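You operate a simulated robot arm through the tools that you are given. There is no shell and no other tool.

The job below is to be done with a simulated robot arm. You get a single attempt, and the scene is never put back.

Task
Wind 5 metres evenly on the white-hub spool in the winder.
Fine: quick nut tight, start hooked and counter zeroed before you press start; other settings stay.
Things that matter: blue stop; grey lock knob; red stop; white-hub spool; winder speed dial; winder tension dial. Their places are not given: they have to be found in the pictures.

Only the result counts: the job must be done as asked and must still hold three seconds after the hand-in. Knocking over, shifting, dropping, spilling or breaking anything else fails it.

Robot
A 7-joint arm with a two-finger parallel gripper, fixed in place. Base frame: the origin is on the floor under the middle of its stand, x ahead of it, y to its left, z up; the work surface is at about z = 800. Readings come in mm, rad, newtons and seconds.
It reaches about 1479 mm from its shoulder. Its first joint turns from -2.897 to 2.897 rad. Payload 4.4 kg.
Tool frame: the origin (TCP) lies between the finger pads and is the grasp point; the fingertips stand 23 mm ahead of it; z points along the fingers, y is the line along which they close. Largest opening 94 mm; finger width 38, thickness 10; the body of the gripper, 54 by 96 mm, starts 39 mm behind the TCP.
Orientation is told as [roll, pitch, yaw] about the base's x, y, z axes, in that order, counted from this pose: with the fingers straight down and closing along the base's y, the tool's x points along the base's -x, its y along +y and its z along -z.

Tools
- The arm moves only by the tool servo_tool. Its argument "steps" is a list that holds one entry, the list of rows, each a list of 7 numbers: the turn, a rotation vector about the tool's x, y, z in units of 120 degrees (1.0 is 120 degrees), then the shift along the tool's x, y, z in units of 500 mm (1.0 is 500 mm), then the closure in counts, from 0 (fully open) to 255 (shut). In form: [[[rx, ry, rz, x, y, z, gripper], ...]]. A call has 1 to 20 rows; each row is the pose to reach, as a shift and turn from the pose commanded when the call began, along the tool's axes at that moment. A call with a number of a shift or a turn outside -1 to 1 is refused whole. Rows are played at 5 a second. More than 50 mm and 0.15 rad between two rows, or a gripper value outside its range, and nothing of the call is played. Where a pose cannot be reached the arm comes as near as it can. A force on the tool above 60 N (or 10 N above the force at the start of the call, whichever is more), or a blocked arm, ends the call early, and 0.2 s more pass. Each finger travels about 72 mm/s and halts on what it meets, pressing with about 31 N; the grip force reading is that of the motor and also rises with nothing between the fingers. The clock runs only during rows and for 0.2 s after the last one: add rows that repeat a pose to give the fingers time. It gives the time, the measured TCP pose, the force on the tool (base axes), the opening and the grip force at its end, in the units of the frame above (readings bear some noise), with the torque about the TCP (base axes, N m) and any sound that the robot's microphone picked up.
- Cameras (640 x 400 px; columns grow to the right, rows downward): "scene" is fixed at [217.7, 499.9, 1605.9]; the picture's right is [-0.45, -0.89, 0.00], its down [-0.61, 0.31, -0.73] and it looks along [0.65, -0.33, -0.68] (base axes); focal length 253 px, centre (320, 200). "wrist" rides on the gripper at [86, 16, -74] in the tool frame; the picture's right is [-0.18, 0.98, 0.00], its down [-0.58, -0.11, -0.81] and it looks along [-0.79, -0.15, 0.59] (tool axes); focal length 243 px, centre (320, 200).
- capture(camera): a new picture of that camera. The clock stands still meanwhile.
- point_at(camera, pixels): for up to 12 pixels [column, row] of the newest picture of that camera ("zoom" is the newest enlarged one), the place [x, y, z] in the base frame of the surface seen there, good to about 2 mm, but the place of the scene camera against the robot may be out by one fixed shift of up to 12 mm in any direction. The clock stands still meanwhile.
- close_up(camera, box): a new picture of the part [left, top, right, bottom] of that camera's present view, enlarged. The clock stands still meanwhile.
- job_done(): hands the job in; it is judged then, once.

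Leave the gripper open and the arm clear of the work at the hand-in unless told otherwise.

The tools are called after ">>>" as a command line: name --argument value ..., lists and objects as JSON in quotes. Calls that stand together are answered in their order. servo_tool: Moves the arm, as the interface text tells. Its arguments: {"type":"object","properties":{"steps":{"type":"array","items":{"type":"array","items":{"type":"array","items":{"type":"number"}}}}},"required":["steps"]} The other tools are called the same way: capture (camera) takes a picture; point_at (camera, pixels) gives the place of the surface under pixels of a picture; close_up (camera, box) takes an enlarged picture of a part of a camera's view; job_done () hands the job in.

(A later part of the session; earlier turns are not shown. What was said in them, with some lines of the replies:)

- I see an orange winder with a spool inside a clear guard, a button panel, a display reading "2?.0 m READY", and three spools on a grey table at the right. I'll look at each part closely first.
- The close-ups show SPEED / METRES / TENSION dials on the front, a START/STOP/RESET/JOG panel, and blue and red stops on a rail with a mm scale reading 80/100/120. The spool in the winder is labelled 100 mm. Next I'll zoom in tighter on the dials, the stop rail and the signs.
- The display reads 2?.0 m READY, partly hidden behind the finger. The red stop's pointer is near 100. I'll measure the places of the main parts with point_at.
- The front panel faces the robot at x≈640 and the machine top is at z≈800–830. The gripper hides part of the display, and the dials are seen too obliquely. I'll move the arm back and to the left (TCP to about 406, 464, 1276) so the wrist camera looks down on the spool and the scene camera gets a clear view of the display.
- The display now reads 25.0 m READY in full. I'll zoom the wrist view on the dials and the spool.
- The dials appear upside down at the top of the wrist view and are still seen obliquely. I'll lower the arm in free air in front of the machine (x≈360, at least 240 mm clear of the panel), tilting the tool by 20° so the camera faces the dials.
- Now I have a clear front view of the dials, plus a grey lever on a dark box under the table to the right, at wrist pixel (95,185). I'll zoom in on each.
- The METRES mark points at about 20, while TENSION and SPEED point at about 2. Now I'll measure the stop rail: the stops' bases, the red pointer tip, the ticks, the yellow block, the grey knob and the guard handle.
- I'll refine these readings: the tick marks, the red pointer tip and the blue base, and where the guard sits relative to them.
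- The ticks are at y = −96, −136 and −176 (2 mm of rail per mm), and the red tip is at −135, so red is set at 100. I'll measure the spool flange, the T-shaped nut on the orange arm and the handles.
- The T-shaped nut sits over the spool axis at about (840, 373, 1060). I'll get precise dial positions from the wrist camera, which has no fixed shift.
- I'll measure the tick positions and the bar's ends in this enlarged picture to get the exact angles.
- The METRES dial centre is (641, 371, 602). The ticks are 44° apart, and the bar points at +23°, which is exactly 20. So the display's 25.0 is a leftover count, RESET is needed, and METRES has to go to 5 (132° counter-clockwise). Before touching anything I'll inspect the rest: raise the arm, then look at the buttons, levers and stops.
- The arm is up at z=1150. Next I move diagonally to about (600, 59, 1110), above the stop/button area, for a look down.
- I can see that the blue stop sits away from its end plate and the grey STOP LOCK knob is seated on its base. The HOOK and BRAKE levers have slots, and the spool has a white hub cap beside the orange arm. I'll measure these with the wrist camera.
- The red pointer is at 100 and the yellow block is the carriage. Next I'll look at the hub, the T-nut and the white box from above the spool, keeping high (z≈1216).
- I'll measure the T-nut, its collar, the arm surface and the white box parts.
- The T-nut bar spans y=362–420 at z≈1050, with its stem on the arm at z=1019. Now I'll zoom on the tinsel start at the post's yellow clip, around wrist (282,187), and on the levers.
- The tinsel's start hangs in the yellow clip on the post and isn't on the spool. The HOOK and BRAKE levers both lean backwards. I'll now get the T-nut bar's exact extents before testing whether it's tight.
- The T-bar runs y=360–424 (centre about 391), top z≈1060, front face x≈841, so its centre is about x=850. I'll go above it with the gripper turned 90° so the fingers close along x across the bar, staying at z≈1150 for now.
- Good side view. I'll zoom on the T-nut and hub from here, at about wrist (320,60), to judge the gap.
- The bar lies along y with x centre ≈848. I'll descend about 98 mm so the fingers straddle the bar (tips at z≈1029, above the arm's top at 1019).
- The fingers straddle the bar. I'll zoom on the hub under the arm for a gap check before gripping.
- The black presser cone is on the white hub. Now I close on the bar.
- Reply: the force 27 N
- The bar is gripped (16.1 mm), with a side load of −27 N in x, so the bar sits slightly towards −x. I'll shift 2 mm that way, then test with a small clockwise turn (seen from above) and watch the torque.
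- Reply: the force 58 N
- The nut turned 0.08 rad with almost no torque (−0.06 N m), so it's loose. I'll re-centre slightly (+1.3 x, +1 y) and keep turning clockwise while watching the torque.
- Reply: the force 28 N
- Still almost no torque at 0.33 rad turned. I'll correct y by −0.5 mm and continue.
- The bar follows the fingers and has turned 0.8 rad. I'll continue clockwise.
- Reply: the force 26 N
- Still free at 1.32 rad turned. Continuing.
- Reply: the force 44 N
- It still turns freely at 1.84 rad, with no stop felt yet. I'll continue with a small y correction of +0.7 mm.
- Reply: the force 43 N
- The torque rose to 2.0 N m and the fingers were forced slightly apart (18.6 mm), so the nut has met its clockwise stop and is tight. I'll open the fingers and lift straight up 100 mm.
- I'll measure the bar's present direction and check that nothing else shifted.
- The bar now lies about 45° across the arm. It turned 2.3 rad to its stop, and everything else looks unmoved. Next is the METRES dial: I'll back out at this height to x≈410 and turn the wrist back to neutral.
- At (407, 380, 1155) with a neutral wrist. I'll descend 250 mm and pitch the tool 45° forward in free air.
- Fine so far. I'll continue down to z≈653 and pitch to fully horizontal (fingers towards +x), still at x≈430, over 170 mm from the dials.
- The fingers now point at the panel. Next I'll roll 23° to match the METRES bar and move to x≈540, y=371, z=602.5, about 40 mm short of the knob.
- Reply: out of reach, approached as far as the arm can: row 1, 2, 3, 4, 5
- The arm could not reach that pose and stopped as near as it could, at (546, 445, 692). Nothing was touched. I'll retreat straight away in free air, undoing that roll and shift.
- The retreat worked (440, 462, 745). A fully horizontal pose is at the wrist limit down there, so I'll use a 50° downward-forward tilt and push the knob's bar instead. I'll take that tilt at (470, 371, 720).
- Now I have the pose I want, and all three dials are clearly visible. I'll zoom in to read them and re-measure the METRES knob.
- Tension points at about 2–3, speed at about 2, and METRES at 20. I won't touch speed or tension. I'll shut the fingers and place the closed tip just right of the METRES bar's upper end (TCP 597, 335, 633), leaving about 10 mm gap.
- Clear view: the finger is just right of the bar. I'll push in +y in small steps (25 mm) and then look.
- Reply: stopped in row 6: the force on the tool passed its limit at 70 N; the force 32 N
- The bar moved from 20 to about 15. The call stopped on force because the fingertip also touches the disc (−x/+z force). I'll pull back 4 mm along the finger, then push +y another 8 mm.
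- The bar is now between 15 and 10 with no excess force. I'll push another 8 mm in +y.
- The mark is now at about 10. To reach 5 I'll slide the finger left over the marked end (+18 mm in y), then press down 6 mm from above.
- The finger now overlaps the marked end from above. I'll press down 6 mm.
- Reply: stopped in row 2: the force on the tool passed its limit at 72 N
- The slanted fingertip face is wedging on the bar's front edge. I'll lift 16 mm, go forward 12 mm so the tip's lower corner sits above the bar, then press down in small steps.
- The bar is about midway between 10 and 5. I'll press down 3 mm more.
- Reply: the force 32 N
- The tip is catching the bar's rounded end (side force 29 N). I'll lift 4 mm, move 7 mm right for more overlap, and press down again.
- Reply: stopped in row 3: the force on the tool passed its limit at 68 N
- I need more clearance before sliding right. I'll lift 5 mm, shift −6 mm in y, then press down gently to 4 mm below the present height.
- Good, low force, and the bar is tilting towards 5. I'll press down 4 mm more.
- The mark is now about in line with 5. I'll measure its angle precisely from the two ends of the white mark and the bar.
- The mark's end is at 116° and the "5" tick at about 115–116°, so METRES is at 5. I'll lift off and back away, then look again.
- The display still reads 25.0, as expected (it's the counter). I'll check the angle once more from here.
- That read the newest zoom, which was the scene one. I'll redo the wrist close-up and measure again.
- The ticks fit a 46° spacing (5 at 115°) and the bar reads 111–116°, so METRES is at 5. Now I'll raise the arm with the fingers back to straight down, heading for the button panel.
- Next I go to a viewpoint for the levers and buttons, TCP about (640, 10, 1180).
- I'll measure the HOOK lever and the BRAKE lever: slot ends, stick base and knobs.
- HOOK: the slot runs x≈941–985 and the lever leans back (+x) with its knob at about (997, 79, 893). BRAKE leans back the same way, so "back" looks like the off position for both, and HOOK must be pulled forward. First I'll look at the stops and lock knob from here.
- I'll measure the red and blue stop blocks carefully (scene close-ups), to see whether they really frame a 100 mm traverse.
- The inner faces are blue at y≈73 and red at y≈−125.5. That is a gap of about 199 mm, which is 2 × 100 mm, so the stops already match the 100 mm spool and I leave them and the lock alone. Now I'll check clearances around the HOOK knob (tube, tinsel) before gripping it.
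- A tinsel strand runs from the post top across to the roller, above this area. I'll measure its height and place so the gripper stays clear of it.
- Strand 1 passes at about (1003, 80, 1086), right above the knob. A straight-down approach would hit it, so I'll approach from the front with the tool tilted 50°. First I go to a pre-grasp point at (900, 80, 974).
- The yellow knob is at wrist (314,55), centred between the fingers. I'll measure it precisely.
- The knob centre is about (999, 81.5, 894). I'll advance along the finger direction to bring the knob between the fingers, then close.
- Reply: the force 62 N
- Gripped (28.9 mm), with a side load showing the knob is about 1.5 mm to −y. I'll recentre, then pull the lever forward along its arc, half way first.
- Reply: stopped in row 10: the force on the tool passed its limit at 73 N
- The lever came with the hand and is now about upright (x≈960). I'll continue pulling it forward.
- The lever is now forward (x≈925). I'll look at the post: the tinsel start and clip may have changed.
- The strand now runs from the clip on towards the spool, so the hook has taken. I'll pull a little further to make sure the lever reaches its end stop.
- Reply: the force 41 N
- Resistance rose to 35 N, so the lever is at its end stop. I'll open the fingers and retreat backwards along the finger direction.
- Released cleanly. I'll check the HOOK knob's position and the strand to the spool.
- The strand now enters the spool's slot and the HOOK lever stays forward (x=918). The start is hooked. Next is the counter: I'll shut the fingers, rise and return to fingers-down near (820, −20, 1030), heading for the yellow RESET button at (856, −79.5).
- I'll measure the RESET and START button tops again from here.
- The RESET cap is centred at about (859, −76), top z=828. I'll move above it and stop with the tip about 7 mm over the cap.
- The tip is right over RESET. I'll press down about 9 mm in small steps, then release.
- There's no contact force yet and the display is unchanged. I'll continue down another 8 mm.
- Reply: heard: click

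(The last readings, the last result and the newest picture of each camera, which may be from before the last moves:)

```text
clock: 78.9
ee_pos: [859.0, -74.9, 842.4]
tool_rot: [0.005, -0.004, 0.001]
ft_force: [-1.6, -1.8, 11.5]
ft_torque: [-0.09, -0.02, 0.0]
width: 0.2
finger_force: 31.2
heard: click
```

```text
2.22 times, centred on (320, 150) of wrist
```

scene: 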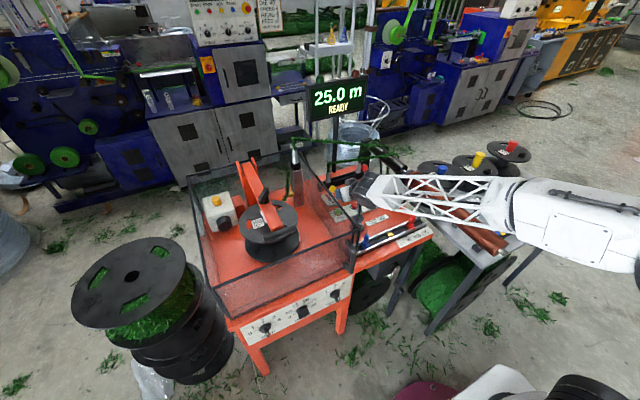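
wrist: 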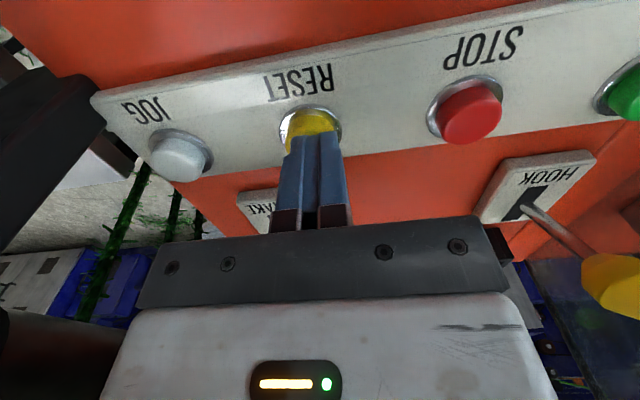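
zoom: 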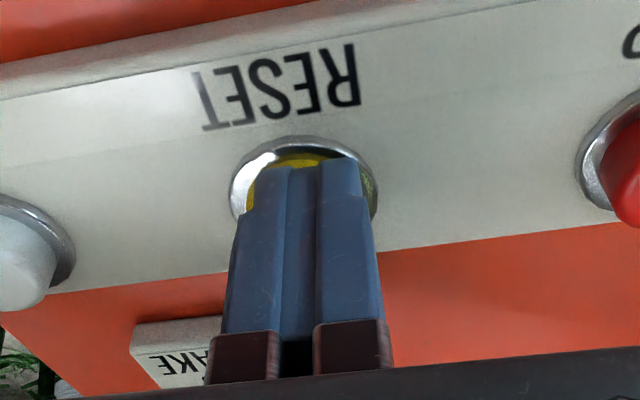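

Click heard: the counter is 0.0 m READY. I'll lift off and look over everything once more before START.

>>> servo_tool --steps '[[[0, 0, 0, 0, 0, -0.03, 255], [0, 0, 0, 0, 0, -0.1, 255], [0, 0, 0, 0, 0, -0.18, 255], [0, 0, 0, 0, 0, -0.25, 255], [0, 0, 0, 0, 0, -0.25, 255]]]'

>>> capture --camera "wrist"

>>> capture --camera "scene"

>>> close_up --camera "scene" --box '[180, 130, 360, 260]'

>>> close_up --camera "scene" --box '[235, 260, 365, 345]'

```text
clock: 80.1
ee_pos: [858.5, -72.8, 966.6]
tool_rot: [0.006, -0.002, 0.002]
ft_force: [0.4, -0.2, 0.7]
ft_torque: [0.02, 0.0, -0.03]
width: 0.0
finger_force: 30.8
```

```text
taken
```

wrist: 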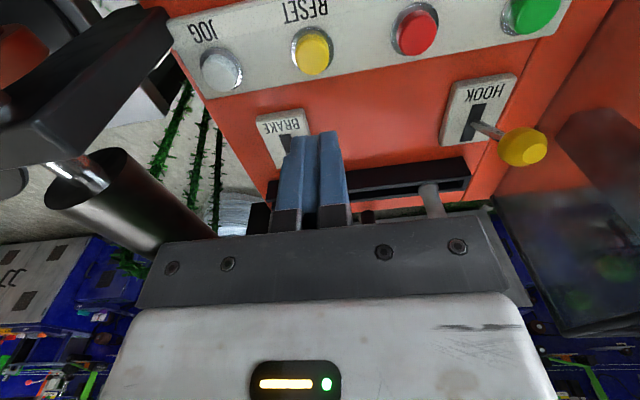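

```text
taken
```

scene: 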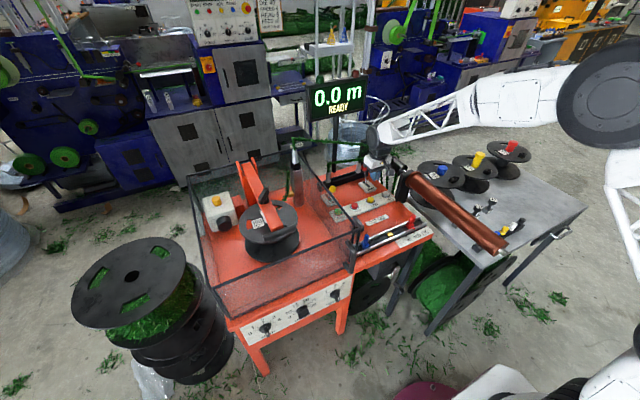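

```text
3.08 times, centred on (270, 195) of scene
```

zoom: 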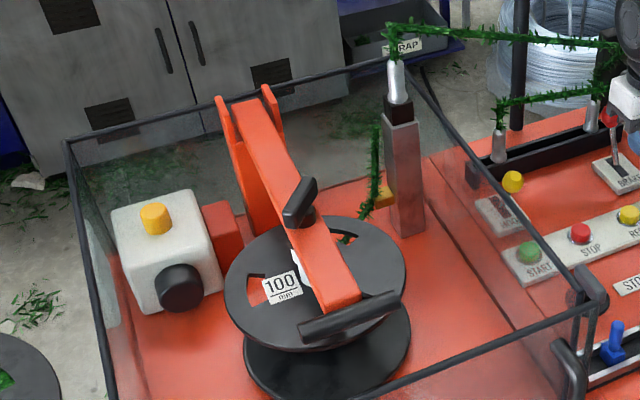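

```text
4.71 times, centred on (300, 302) of scene
```

zoom: 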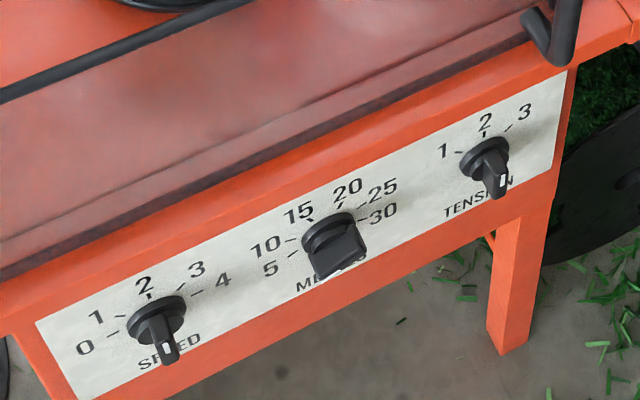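

The counter reads 0.0, the hook strand is in the spool slot, the T-nut is still across, and the other dials are unchanged. I'll double-check the METRES mark with a tight zoom.

>>> close_up --camera "scene" --box '[290, 295, 325, 325]'

>>> close_up --camera "scene" --box '[340, 210, 380, 265]'

```text
13.33 times, centred on (308, 310) of scene
```

zoom: 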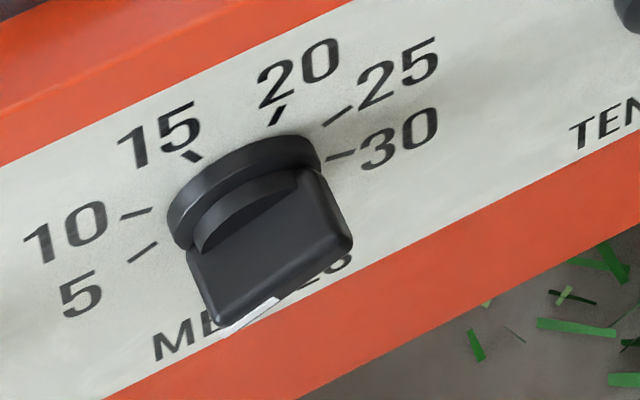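

```text
7.27 times, centred on (360, 238) of scene
```

zoom: 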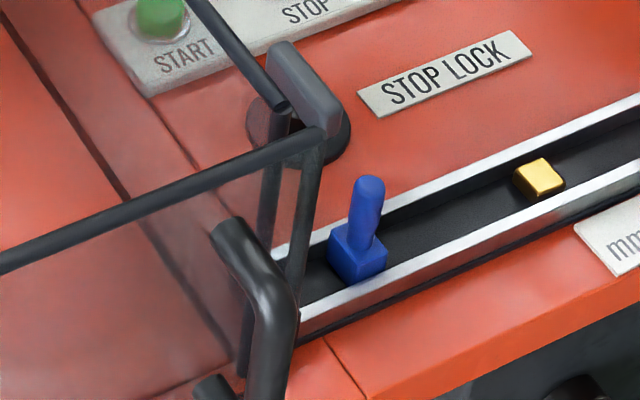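

The mark is at the "5" end. Now START: I'll move over the green button at (856, 88), keeping slightly in front (x≈853) to clear the HOOK knob at x=918, and stop just above the cap.

>>> servo_tool --steps '[[[0, 0, 0, 0.003, 0.08, 0.005, 255], [0, 0, 0, 0.006, 0.16, 0.01, 255], [0, 0, 0, 0.009, 0.24, 0.015, 255], [0, 0, 0, 0.011, 0.316, 0.02, 255], [0, 0, 0, 0.011, 0.316, 0.08, 255], [0, 0, 0, 0.011, 0.316, 0.14, 255], [0, 0, 0, 0.011, 0.316, 0.19, 255], [0, 0, 0, 0.011, 0.316, 0.222, 255], [0, 0, 0, 0.011, 0.316, 0.222, 255]]]'

>>> capture --camera "wrist"

>>> close_up --camera "scene" --box '[300, 150, 400, 240]'

```text
clock: 82.1
ee_pos: [853.7, 83.0, 857.6]
tool_rot: [0.005, 0.0, 0.002]
ft_force: [-0.2, -0.1, 0.2]
ft_torque: [0.0, 0.01, 0.03]
width: 0.0
finger_force: 30.4
```

```text
taken
```

wrist: 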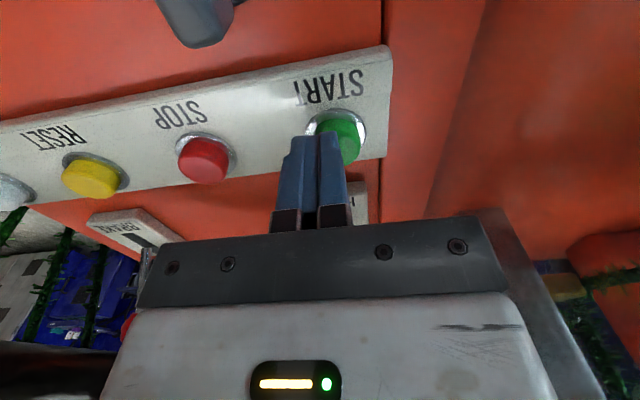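

```text
4.44 times, centred on (350, 195) of scene
```

zoom: 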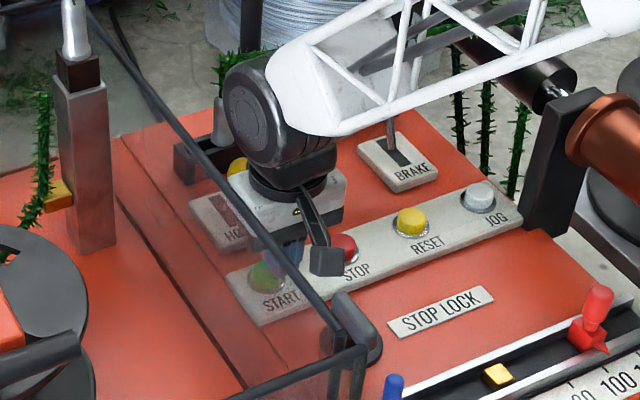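

The tip is over START. I'll press down to z≈842 (where RESET clicked), shift 3 mm left to centre, and lift off again.

>>> servo_tool --steps '[[[0, 0, 0, 0, 0.006, 0.008, 255], [0, 0, 0, 0, 0.006, 0.016, 255], [0, 0, 0, 0, 0.006, 0.023, 255], [0, 0, 0, 0, 0.006, 0.028, 255], [0, 0, 0, 0, 0.006, 0.032, 255], [0, 0, 0, 0, 0.006, 0.032, 255], [0, 0, 0, 0, 0.006, 0, 255], [0, 0, 0, 0, 0.006, -0.05, 255]]]'

>>> capture --camera "scene"

>>> close_up --camera "scene" --box '[220, 60, 400, 230]'

```text
clock: 83.9
ee_pos: [852.9, 85.4, 882.5]
tool_rot: [0.005, 0.0, 0.0]
ft_force: [0.3, -0.6, 0.4]
ft_torque: [-0.01, -0.04, 0.01]
width: 0.0
finger_force: 31.2
heard: click
```

```text
taken
```

scene: 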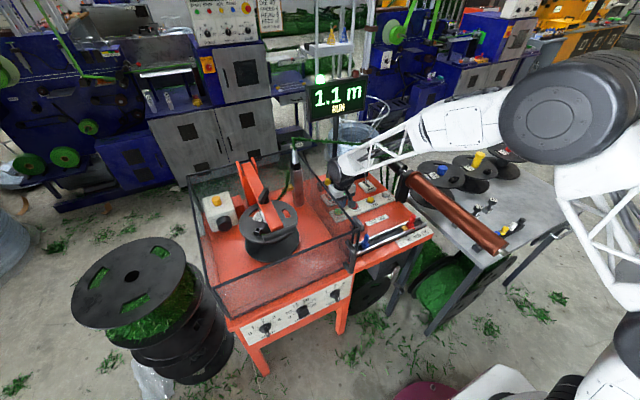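

```text
2.35 times, centred on (310, 145) of scene
```

zoom: 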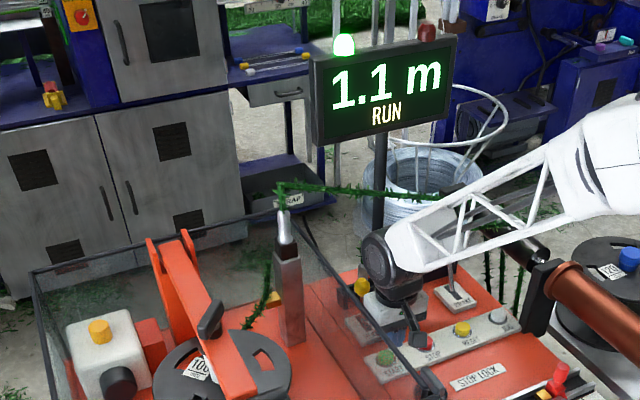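

It's running: 1.1 m RUN with the green lamp lit. I'll lift slowly while it winds and watch the counter.

>>> servo_tool --steps '[[[0, 0, 0, 0, 0, -0.03, 255], [0, 0, 0, 0, 0, -0.06, 255], [0, 0, 0, 0, 0, -0.09, 255], [0, 0, 0, 0, 0, -0.12, 255]]]'

>>> close_up --camera "scene" --box '[220, 60, 400, 250]'

```text
clock: 84.9
ee_pos: [852.5, 84.5, 942.3]
tool_rot: [0.006, -0.003, 0.002]
ft_force: [0.4, -0.2, -0.1]
ft_torque: [0.02, -0.01, 0.02]
width: 0.3
finger_force: 31.2
```

```text
2.11 times, centred on (310, 155) of scene
```

zoom: 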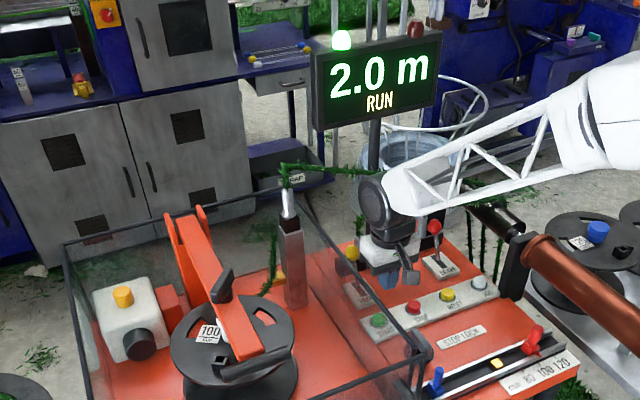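

2.0 m at t=84.9, so about 0.9 m/s. It should stop itself at 5.0, but as a precaution I'll hover above the STOP button without touching it.

>>> servo_tool --steps '[[[0, 0, 0, -0.004, -0.078, 0.0, 255], [0, 0, 0, -0.008, -0.156, 0.0, 255], [0, 0, 0, -0.008, -0.156, 0.08, 255], [0, 0, 0, -0.008, -0.156, 0.15, 255]]]'

>>> close_up --camera "scene" --box '[220, 60, 400, 250]'

```text
clock: 85.9
ee_pos: [856.0, 8.5, 869.0]
tool_rot: [0.006, -0.002, 0.001]
ft_force: [0.1, 0.1, 0.6]
ft_torque: [-0.02, 0.02, 0.0]
width: 0.3
finger_force: 31.0
```

```text
2.11 times, centred on (310, 155) of scene
```

zoom: 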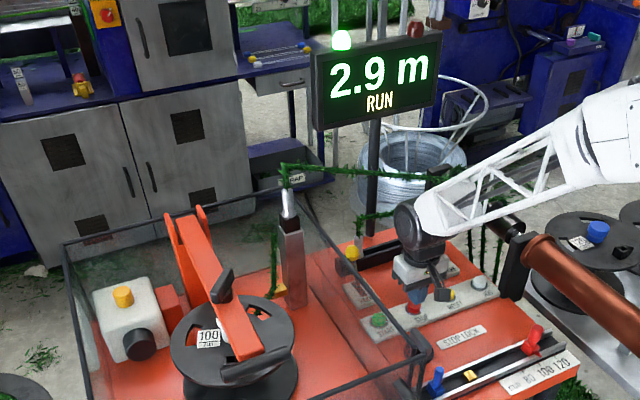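

2.9 m at 85.9 s and running steadily; the carriage is traversing between the stops. I'll wait, holding still.

>>> servo_tool --steps '[[[0, 0, 0, 0, 0, 0, 255], [0, 0, 0, 0, 0, 0, 255], [0, 0, 0, 0, 0, 0, 255], [0, 0, 0, 0, 0, 0, 255]]]'

>>> close_up --camera "scene" --box '[220, 60, 400, 250]'

```text
clock: 86.9
ee_pos: [856.0, 9.6, 868.1]
tool_rot: [0.004, -0.001, 0.001]
ft_force: [-0.2, 0.5, 0.2]
ft_torque: [0.02, 0.0, 0.01]
width: 0.0
finger_force: 31.0
```

```text
2.11 times, centred on (310, 155) of scene
```

zoom: 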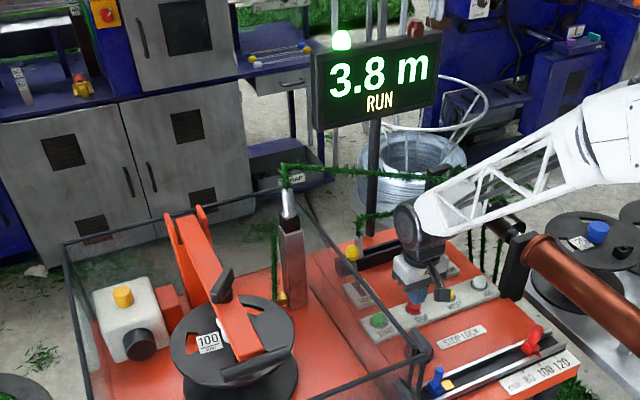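

3.8 m. I'll hold still for about 1.4 s more.

>>> servo_tool --steps '[[[0, 0, 0, 0, 0, 0, 255], [0, 0, 0, 0, 0, 0, 255], [0, 0, 0, 0, 0, 0, 255], [0, 0, 0, 0, 0, 0, 255], [0, 0, 0, 0, 0, 0, 255], [0, 0, 0, 0, 0, 0, 255]]]'

>>> close_up --camera "scene" --box '[220, 60, 400, 250]'

```text
clock: 88.3
ee_pos: [857.6, 9.2, 867.8]
tool_rot: [0.005, -0.002, 0.001]
ft_force: [-0.1, -0.1, -0.2]
ft_torque: [-0.02, -0.03, -0.03]
width: 0.3
finger_force: 31.0
```

```text
2.11 times, centred on (310, 155) of scene
```

zoom: 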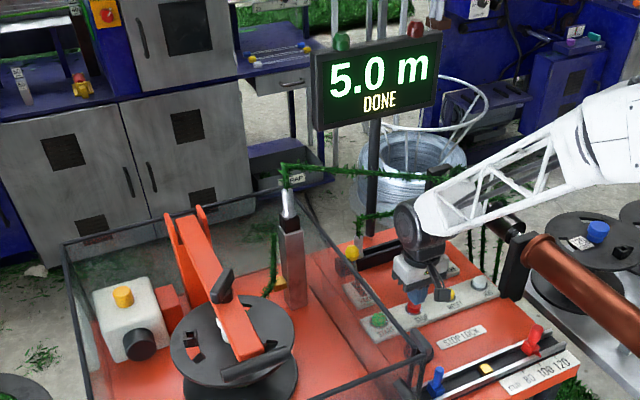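

5.0 m DONE: it stopped by itself. I'll raise the arm straight up, open the gripper and move clear.

>>> servo_tool --steps '[[[0, 0, 0, 0, 0, -0.08, 255], [0, 0, 0, 0, 0, -0.17, 255], [0, 0, 0, 0, 0, -0.26, 200], [0, 0, 0, 0, 0, -0.35, 120], [0, 0, 0, 0, 0, -0.44, 0], [0, 0, 0, 0, 0, -0.53, 0], [0, 0, 0, 0, 0, -0.6, 0], [0, 0, 0, 0.09, 0, -0.6, 0], [0, 0, 0, 0.18, 0, -0.6, 0], [0, 0, 0, 0.27, 0, -0.6, 0], [0, 0, 0, 0.36, 0, -0.6, 0], [0, 0, 0, 0.45, 0, -0.6, 0], [0, 0, 0, 0.54, 0, -0.6, 0], [0, 0, 0, 0.54, 0, -0.6, 0]]]'

>>> capture --camera "scene"

>>> capture --camera "wrist"

>>> close_up --camera "scene" --box '[180, 60, 440, 260]'

>>> close_up --camera "scene" --box '[230, 160, 310, 260]'

```text
clock: 91.3
ee_pos: [585.0, 8.8, 1164.5]
tool_rot: [0.006, -0.002, 0.002]
ft_force: [0.6, -0.4, 0.3]
ft_torque: [0.01, -0.02, -0.01]
width: 94.2
finger_force: 0.0
```

```text
taken
```

scene: 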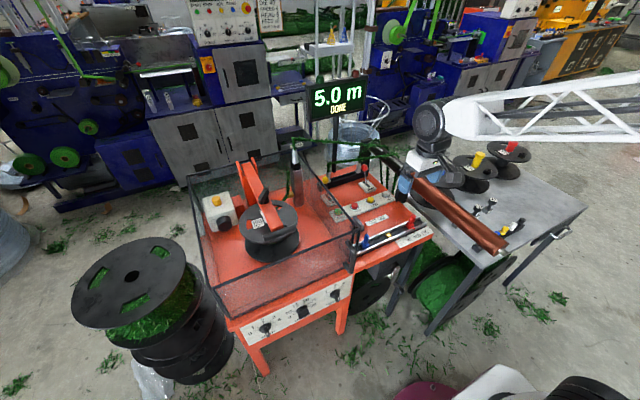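

```text
taken
```

wrist: 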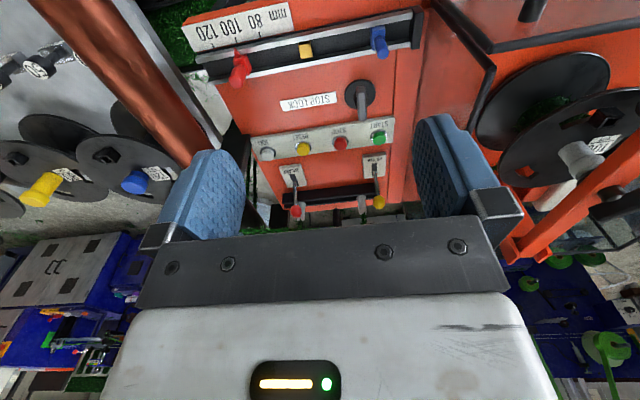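

```text
2.00 times, centred on (310, 160) of scene
```

zoom: 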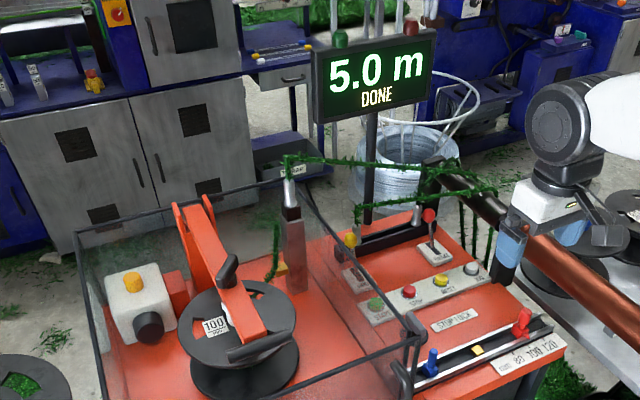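

```text
4.00 times, centred on (270, 210) of scene
```

zoom: 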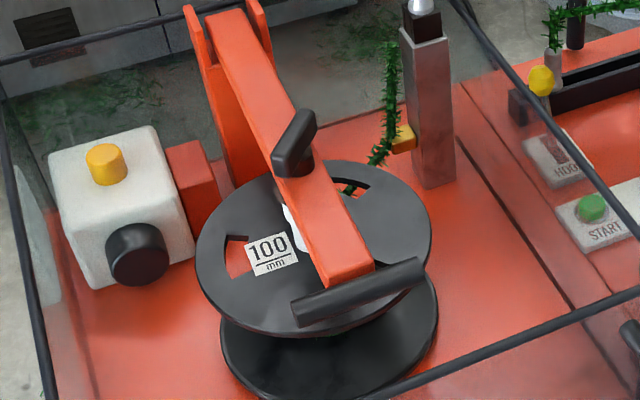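

The display shows 5.0 m DONE. I notice the HOOK lever looks leaned back again, so I'll check it, and check that garland is actually wound on the spool between the flanges.

>>> close_up --camera "wrist" --box '[460, 40, 640, 220]'

>>> close_up --camera "wrist" --box '[250, 130, 410, 230]'

>>> point_at --camera "wrist" --pixels '[[379, 202], [295, 210], [240, 70], [306, 50], [379, 42], [360, 95]]'

>>> close_up --camera "scene" --box '[240, 195, 305, 265]'

```text
2.22 times, centred on (550, 130) of wrist
```

zoom: 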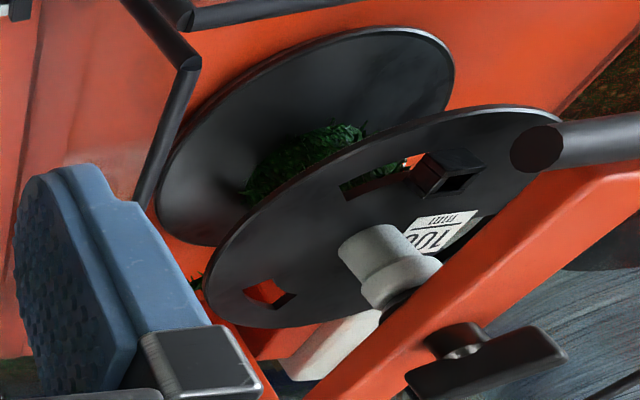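

```text
4.00 times, centred on (330, 180) of wrist
```

zoom: 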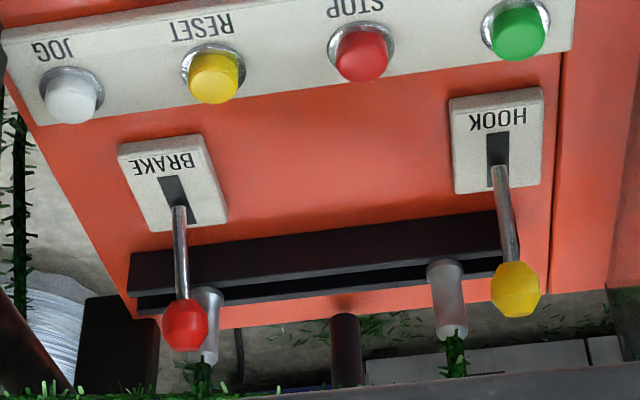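

```text
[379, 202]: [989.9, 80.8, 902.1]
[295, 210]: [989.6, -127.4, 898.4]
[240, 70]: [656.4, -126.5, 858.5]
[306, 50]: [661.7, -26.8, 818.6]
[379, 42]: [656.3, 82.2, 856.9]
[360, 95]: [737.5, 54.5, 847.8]
```

```text
5.71 times, centred on (272, 230) of scene
```

zoom: 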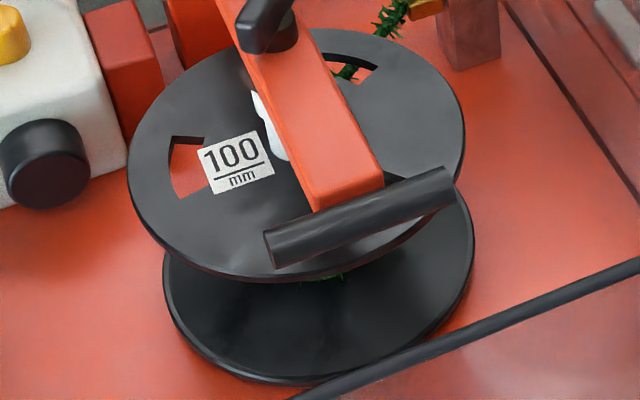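

Garland is wound on the hub and the display reads 5.0 m DONE. The stops are unmoved (red −126.5, blue 82) and so is the lock. The HOOK lever is back at its rest position, and the strand is still in the spool. I'll back the arm off a bit more and take a last look.

>>> servo_tool --steps '[[[0, 0, 0, 0.08, 0, -0.03, 0], [0, 0, 0, 0.16, 0, -0.06, 0], [0, 0, 0, 0.24, 0, -0.09, 0], [0, 0, 0, 0.24, 0, -0.09, 0], [0, 0, 0, 0.24, 0, -0.09, 0]]]'

>>> capture --camera "scene"

>>> close_up --camera "scene" --box '[180, 60, 440, 260]'

>>> close_up --camera "scene" --box '[235, 260, 365, 345]'

```text
clock: 92.5
ee_pos: [465.5, 5.4, 1206.9]
tool_rot: [0.005, -0.003, 0.002]
ft_force: [-0.3, 0.4, -0.1]
ft_torque: [0.01, 0.04, -0.04]
width: 94.2
finger_force: 0.0
```

```text
taken
```

scene: 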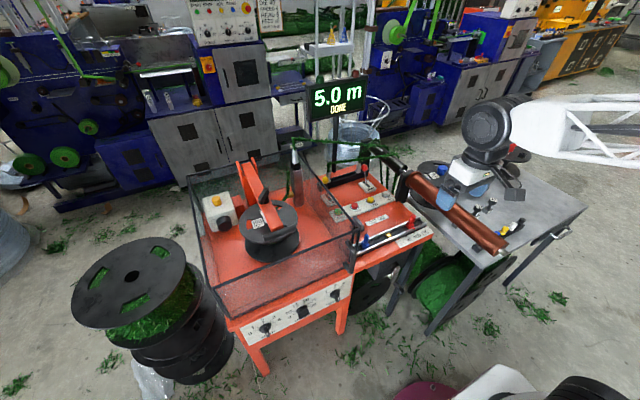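

```text
2.00 times, centred on (310, 160) of scene
```

zoom: 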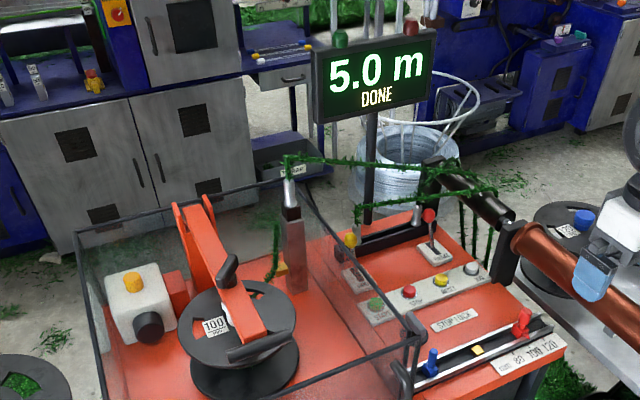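

```text
4.71 times, centred on (300, 302) of scene
```

zoom: 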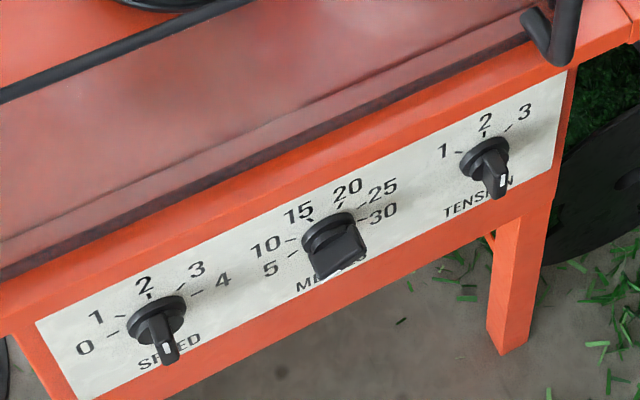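

Everything is stable: 5.0 m DONE, METRES at 5, and speed, tension, stops and lock untouched. The gripper is open and the arm is clear, so I'm handing the job in.

>>> job_done

```text
The job is handed in.
```

The winder wound 5 metres onto the white-hub spool and stopped by itself; the display reads "5.0 m DONE". I could see garland on the hub, but not enough between the flanges to confirm how evenly it lies.

**Quick nut:** it was loose, so I turned it clockwise to its stop, where the torque reached about 2 N m.

**Metres dial:** I turned it from 20 to 5.

**Start hooked:** I pulled the HOOK lever fully forward, and the strand ran into the spool's slot. Around the START press the lever went back to its rest position. I don't know whether the machine released it or the gripper nudged it. The strand stayed in the spool.

**Counter:** I pressed RESET and it went from 25.0 to 0.0 m before START.

**Left alone:** I did not touch the speed dial, tension dial, blue stop, red stop or grey lock knob. I measured the stops and they already matched the 100 mm spool. I did not test whether the lock knob was tight.

The gripper is open and the arm is clear of the machine.
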